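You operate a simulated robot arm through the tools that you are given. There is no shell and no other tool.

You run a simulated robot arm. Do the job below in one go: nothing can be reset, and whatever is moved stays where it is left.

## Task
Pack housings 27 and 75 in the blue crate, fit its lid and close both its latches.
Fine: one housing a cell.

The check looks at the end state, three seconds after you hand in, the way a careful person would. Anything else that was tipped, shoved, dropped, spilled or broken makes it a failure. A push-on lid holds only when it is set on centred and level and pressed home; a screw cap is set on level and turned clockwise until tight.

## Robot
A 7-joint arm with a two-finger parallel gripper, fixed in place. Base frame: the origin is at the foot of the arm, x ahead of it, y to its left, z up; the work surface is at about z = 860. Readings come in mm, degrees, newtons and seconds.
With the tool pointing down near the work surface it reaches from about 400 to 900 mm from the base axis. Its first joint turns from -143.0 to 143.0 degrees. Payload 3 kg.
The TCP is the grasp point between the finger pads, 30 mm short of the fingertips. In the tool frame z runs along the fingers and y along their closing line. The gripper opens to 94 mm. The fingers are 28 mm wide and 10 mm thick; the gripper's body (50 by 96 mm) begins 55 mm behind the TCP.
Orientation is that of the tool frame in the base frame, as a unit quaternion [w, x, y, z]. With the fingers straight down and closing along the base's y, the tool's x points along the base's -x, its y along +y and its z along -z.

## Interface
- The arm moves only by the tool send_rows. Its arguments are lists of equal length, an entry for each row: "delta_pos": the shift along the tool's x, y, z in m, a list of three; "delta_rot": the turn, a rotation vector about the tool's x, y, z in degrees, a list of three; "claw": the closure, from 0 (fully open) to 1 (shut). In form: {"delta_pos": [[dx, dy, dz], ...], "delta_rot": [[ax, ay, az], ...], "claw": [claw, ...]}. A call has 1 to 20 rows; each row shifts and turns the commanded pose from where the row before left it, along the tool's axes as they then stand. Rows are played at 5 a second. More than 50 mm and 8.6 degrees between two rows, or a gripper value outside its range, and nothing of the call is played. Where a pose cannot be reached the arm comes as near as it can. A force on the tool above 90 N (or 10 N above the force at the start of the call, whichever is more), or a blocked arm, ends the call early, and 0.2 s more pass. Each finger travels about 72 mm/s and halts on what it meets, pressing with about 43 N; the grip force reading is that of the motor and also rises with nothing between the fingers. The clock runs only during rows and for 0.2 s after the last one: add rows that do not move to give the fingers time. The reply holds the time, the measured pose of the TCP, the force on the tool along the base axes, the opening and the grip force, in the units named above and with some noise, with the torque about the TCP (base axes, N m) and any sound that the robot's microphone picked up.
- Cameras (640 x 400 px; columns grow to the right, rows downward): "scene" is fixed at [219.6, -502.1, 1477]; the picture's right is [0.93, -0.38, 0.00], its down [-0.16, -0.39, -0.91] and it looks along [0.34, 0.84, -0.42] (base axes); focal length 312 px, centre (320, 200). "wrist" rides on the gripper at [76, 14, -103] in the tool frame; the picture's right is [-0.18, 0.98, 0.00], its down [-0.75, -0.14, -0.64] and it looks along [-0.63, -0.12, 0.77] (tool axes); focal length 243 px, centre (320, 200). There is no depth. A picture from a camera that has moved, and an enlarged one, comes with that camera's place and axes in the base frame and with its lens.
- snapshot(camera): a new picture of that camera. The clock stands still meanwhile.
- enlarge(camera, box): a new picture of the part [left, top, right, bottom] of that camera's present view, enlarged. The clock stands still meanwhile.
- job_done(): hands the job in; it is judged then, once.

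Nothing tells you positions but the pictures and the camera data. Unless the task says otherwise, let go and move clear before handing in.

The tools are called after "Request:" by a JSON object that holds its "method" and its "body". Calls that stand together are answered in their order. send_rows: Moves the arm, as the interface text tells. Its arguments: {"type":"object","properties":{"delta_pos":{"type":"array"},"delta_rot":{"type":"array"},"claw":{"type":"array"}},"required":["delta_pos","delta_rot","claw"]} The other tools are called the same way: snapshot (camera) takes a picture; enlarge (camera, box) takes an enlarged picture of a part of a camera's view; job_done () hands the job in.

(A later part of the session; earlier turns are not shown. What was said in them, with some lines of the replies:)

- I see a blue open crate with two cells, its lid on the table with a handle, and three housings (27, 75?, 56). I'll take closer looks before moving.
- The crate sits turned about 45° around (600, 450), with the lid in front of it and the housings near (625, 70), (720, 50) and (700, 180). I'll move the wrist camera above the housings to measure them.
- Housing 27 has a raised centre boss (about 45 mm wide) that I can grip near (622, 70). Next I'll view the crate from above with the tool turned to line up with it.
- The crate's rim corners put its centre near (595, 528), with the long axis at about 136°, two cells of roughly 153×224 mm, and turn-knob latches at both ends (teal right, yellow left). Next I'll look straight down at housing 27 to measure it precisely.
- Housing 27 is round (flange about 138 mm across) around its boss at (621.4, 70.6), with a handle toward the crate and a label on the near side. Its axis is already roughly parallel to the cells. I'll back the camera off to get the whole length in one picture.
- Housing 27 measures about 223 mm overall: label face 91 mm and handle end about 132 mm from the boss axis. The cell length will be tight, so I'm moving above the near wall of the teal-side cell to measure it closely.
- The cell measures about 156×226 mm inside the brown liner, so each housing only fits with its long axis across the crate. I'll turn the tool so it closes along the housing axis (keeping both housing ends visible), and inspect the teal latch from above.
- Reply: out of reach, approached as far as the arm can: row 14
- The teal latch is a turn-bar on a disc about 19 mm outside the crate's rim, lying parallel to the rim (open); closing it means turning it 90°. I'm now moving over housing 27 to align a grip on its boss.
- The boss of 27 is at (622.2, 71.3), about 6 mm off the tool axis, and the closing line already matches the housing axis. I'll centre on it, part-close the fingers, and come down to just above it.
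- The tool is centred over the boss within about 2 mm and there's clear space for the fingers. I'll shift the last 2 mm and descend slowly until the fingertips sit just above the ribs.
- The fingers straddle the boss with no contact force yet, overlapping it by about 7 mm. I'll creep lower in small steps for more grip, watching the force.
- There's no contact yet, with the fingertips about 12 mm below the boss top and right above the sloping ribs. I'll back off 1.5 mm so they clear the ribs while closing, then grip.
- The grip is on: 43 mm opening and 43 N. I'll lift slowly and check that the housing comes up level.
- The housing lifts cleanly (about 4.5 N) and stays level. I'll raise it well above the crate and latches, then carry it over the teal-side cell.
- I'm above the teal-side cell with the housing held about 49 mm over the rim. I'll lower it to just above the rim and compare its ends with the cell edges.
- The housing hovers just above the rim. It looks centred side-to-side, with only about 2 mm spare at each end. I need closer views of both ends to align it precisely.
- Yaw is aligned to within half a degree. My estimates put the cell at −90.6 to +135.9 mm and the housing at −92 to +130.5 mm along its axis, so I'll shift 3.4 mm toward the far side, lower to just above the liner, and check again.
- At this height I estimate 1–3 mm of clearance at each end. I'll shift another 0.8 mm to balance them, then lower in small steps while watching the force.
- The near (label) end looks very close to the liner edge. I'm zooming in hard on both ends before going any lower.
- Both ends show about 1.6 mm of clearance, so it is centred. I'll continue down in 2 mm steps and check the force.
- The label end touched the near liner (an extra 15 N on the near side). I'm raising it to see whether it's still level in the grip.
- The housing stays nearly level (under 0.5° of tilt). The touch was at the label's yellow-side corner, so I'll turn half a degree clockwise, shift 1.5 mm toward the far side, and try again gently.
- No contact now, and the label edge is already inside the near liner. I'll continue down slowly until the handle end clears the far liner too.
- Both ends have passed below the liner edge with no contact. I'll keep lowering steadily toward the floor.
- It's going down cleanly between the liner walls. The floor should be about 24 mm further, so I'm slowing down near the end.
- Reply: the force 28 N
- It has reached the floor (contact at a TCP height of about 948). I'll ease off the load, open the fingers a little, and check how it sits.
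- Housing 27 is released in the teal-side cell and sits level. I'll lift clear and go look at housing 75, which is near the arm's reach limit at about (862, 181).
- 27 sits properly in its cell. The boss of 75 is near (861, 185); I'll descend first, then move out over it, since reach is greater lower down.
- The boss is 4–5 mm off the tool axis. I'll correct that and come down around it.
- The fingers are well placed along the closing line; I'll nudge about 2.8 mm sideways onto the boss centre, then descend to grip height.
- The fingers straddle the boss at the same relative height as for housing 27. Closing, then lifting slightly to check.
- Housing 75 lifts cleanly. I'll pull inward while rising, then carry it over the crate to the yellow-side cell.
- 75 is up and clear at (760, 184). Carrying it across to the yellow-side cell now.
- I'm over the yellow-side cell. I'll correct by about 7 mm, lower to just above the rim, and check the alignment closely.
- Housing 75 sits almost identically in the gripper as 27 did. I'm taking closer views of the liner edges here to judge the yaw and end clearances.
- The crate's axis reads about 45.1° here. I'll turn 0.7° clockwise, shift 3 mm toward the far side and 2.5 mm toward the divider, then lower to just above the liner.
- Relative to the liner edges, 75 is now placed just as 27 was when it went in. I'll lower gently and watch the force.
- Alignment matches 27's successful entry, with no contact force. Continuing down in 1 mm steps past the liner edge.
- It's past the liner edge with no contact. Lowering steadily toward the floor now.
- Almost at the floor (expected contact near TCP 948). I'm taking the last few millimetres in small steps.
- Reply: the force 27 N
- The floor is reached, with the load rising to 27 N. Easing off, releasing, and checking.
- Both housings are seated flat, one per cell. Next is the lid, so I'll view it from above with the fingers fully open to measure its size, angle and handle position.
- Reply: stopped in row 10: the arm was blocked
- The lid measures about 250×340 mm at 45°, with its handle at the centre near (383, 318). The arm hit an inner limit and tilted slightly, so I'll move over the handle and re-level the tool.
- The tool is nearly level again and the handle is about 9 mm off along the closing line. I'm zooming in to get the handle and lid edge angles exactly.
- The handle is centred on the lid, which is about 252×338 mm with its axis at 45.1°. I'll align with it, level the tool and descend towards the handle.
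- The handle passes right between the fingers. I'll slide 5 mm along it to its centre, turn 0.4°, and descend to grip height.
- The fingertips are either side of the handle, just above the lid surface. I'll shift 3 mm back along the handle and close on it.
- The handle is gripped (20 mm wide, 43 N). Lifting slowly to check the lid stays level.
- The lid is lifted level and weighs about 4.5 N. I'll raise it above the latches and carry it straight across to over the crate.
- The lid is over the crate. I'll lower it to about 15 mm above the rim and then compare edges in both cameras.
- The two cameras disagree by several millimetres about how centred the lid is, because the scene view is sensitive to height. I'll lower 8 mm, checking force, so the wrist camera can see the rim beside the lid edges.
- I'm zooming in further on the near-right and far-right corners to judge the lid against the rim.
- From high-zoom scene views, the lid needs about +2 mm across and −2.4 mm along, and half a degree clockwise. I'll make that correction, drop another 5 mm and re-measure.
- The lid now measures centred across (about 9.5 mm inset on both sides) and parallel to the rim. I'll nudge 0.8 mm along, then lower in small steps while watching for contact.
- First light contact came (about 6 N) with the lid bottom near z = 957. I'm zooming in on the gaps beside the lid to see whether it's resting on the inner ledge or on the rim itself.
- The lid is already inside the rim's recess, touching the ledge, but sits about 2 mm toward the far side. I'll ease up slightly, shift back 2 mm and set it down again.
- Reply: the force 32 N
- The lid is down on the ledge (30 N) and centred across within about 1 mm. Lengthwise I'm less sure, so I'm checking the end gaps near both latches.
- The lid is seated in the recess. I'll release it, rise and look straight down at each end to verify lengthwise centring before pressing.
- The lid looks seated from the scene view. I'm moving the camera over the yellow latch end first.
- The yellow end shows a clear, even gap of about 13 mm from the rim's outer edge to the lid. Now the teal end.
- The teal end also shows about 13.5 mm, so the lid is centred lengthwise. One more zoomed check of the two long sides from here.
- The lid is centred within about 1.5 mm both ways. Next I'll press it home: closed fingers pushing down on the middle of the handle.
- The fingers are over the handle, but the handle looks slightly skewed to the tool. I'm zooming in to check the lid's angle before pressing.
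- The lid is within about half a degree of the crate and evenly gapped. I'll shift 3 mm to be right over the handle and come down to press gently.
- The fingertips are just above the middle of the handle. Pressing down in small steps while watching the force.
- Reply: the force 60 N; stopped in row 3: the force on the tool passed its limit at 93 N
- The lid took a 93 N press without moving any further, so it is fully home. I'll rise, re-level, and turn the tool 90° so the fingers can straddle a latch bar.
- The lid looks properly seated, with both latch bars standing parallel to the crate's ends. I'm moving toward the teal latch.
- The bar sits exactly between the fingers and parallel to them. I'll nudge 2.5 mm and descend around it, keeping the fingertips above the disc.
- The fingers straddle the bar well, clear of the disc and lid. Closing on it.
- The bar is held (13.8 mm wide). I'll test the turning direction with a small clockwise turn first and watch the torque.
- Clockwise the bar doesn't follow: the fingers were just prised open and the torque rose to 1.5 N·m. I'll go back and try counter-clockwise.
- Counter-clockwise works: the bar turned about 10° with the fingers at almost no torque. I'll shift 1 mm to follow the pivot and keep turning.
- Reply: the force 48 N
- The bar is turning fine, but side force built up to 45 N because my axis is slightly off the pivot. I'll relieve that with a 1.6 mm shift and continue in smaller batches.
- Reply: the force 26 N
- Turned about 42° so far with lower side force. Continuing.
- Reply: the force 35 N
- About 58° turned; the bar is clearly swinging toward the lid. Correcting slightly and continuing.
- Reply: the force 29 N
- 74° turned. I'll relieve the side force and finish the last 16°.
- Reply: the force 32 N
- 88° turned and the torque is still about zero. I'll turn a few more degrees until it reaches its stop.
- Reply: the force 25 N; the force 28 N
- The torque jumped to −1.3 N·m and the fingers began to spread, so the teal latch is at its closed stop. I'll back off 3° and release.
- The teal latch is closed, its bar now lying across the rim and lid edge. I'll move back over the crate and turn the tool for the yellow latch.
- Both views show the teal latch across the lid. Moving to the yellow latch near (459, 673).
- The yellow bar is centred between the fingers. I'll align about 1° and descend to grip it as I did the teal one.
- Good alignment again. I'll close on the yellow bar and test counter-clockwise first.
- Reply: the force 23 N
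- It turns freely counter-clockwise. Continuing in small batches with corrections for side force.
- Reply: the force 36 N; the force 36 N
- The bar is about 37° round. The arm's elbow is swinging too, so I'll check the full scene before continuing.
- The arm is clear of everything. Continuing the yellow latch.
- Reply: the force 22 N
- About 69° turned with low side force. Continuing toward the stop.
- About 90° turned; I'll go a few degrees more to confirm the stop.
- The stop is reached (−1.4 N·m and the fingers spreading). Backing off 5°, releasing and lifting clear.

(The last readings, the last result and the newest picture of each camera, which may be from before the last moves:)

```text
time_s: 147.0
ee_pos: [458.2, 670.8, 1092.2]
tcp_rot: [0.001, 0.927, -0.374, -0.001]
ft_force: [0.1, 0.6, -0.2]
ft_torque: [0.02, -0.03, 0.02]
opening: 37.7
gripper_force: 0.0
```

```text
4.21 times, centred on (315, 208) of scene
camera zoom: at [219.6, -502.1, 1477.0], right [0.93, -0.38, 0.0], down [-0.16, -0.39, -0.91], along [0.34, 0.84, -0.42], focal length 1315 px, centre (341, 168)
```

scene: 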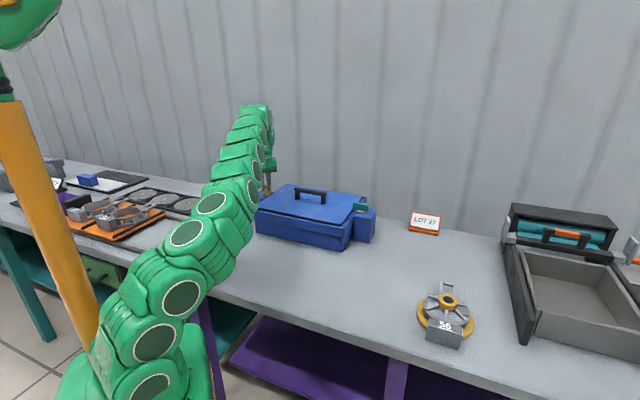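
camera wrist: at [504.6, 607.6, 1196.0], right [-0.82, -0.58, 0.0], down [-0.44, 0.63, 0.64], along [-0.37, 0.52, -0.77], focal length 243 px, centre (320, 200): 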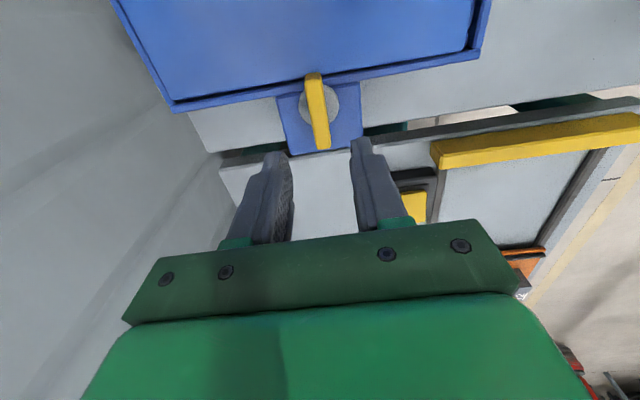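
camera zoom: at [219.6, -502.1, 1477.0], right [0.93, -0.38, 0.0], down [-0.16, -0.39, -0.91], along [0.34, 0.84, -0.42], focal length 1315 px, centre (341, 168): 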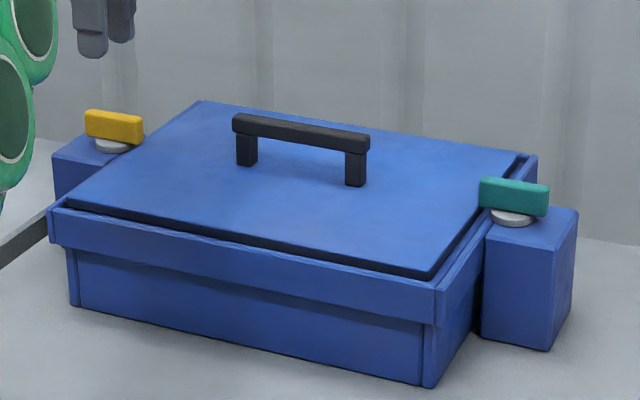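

Both latches now lie across the lid ends. I'm checking closely that the lid is level and the bars really overlap it.

Request:
{"method": "enlarge", "body": {"camera": "scene", "box": [245, 185, 305, 225]}}

Request:
{"method": "enlarge", "body": {"camera": "scene", "box": [330, 190, 385, 235]}}

Request:
{"method": "enlarge", "body": {"camera": "wrist", "box": [240, 30, 400, 170]}}

Request:
{"method": "snapshot", "body": {"camera": "scene"}}

```text
10.00 times, centred on (275, 205) of scene
camera zoom: at [219.6, -502.1, 1477.0], right [0.93, -0.38, 0.0], down [-0.16, -0.39, -0.91], along [0.34, 0.84, -0.42], focal length 3124 px, centre (770, 150)
```

zoom: 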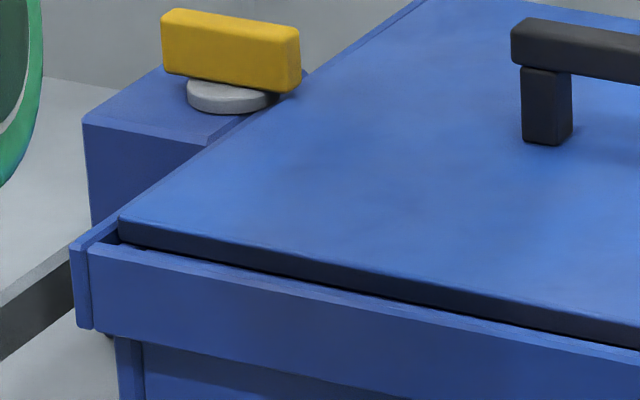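

```text
8.89 times, centred on (358, 212) of scene
camera zoom: at [219.6, -502.1, 1477.0], right [0.93, -0.38, 0.0], down [-0.16, -0.39, -0.91], along [0.34, 0.84, -0.42], focal length 2777 px, centre (-13, 89)
```

zoom: 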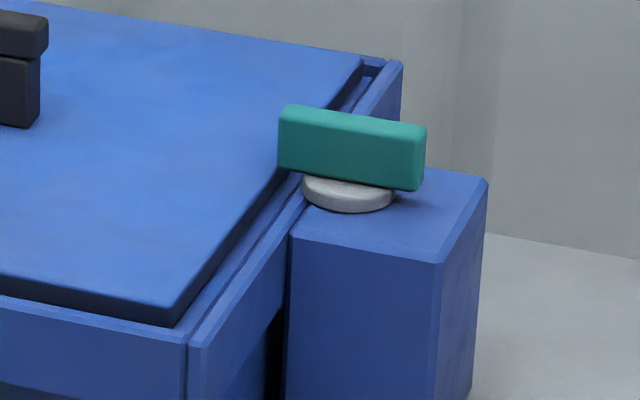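

```text
2.86 times, centred on (320, 100) of wrist
camera zoom: at [504.6, 607.6, 1196.0], right [-0.82, -0.58, 0.0], down [-0.44, 0.63, 0.64], along [-0.37, 0.52, -0.77], focal length 693 px, centre (320, 486)
```

zoom: 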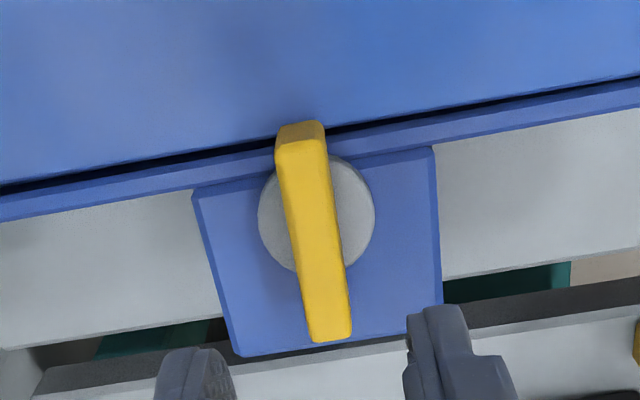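

```text
taken
```

scene: 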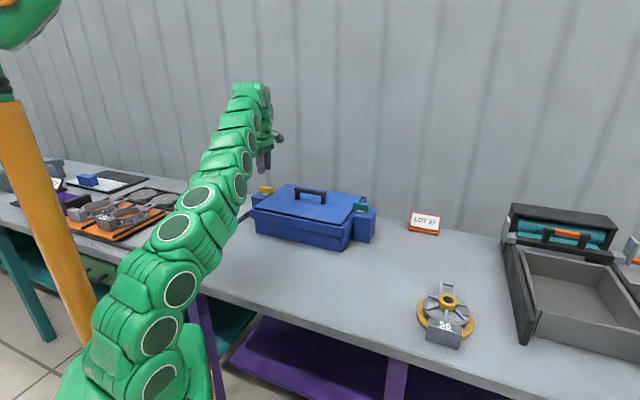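

The lid is level in its recess, both bars overlap the lid ends, and housing 56 and the card are untouched. I'll move the arm clear and take a last look.

Request:
{"method": "send_rows", "body": {"delta_pos": [[0.00485, 0.0266, -0.015], [0.00485, 0.0266, -0.015], [0.00485, 0.0266, -0.015], [0.00485, 0.0266, -0.015], [0, 0, 0], [0, 0, 0]], "delta_rot": [[0, 0, 0], [0, 0, 0], [0, 0, 0], [0, 0, 0], [0, 0, 0], [0, 0, 0]], "claw": [0.6, 0.6, 0.6, 0.6, 0.6, 0.6]}}

Request:
{"method": "snapshot", "body": {"camera": "scene"}}

Request:
{"method": "enlarge", "body": {"camera": "scene", "box": [240, 160, 390, 255]}}

Request:
{"method": "snapshot", "body": {"camera": "wrist"}}

```text
time_s: 148.4
ee_pos: [401.2, 579.3, 1151.3]
tcp_rot: [0.001, 0.927, -0.375, -0.002]
ft_force: [1.1, -0.2, 0.6]
ft_torque: [0.02, 0.01, 0.0]
opening: 37.6
gripper_force: 0.1
```

```text
taken
```

scene: 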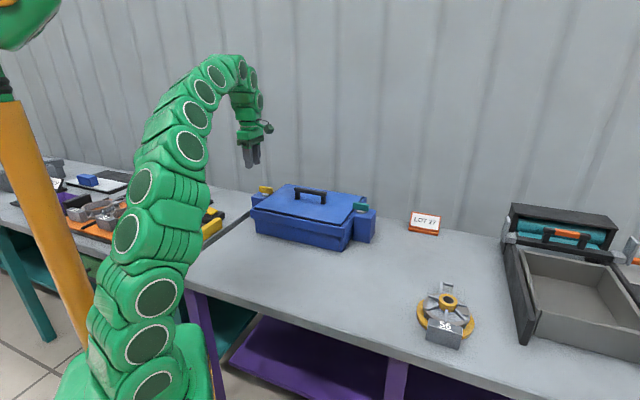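

```text
4.21 times, centred on (315, 208) of scene
camera zoom: at [219.6, -502.1, 1477.0], right [0.93, -0.38, 0.0], down [-0.16, -0.39, -0.91], along [0.34, 0.84, -0.42], focal length 1315 px, centre (341, 168)
```

zoom: 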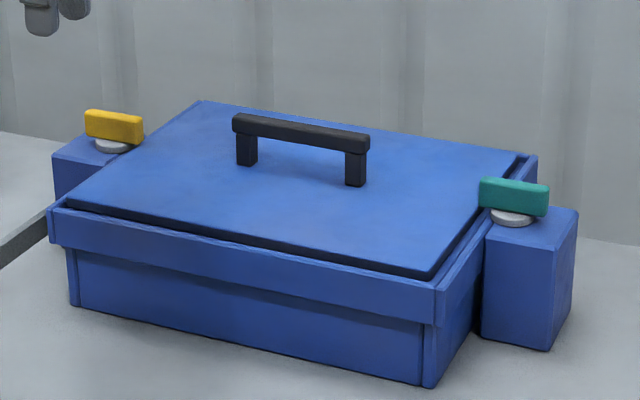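

```text
taken
camera wrist: at [446.3, 515.4, 1254.2], right [-0.82, -0.58, 0.0], down [-0.44, 0.63, 0.64], along [-0.37, 0.52, -0.77], focal length 243 px, centre (320, 200)
```

wrist: 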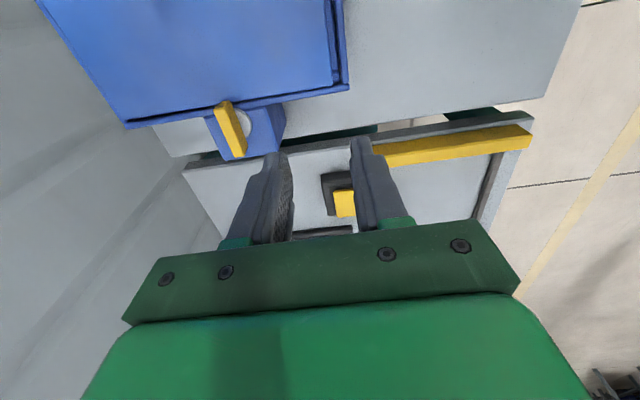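

The crate holds housings 27 and 75, one per cell. Its lid is seated centred and level, and both latches are turned closed across it. The arm is clear and nothing else was disturbed, so I'm handing in.

Request:
{"method": "job_done", "body": {}}

```text
The job is handed in.
```

Housings 27 and 75 are in the blue crate, one in each cell, and the job is handed in. No check result has come back.

- **Lid:** it sits level in the rim's recess, within about 1.5 mm of centre and half a degree of square. I pressed it down with about 93 N and it didn't move any further.
- **Latches:** both bars are turned 90° to their stops and now lie across the lid ends. They reach only just past the lid edge, so the overlap there is small.
- **During packing:** housing 27 touched the cell liner on the way in. I lifted it, shifted it and lowered it again without contact; both housings rested flat on the crate floor.
- **Everything else:** housing 56 and the LOT card look untouched in the last pictures, and the arm was clear when I handed in.
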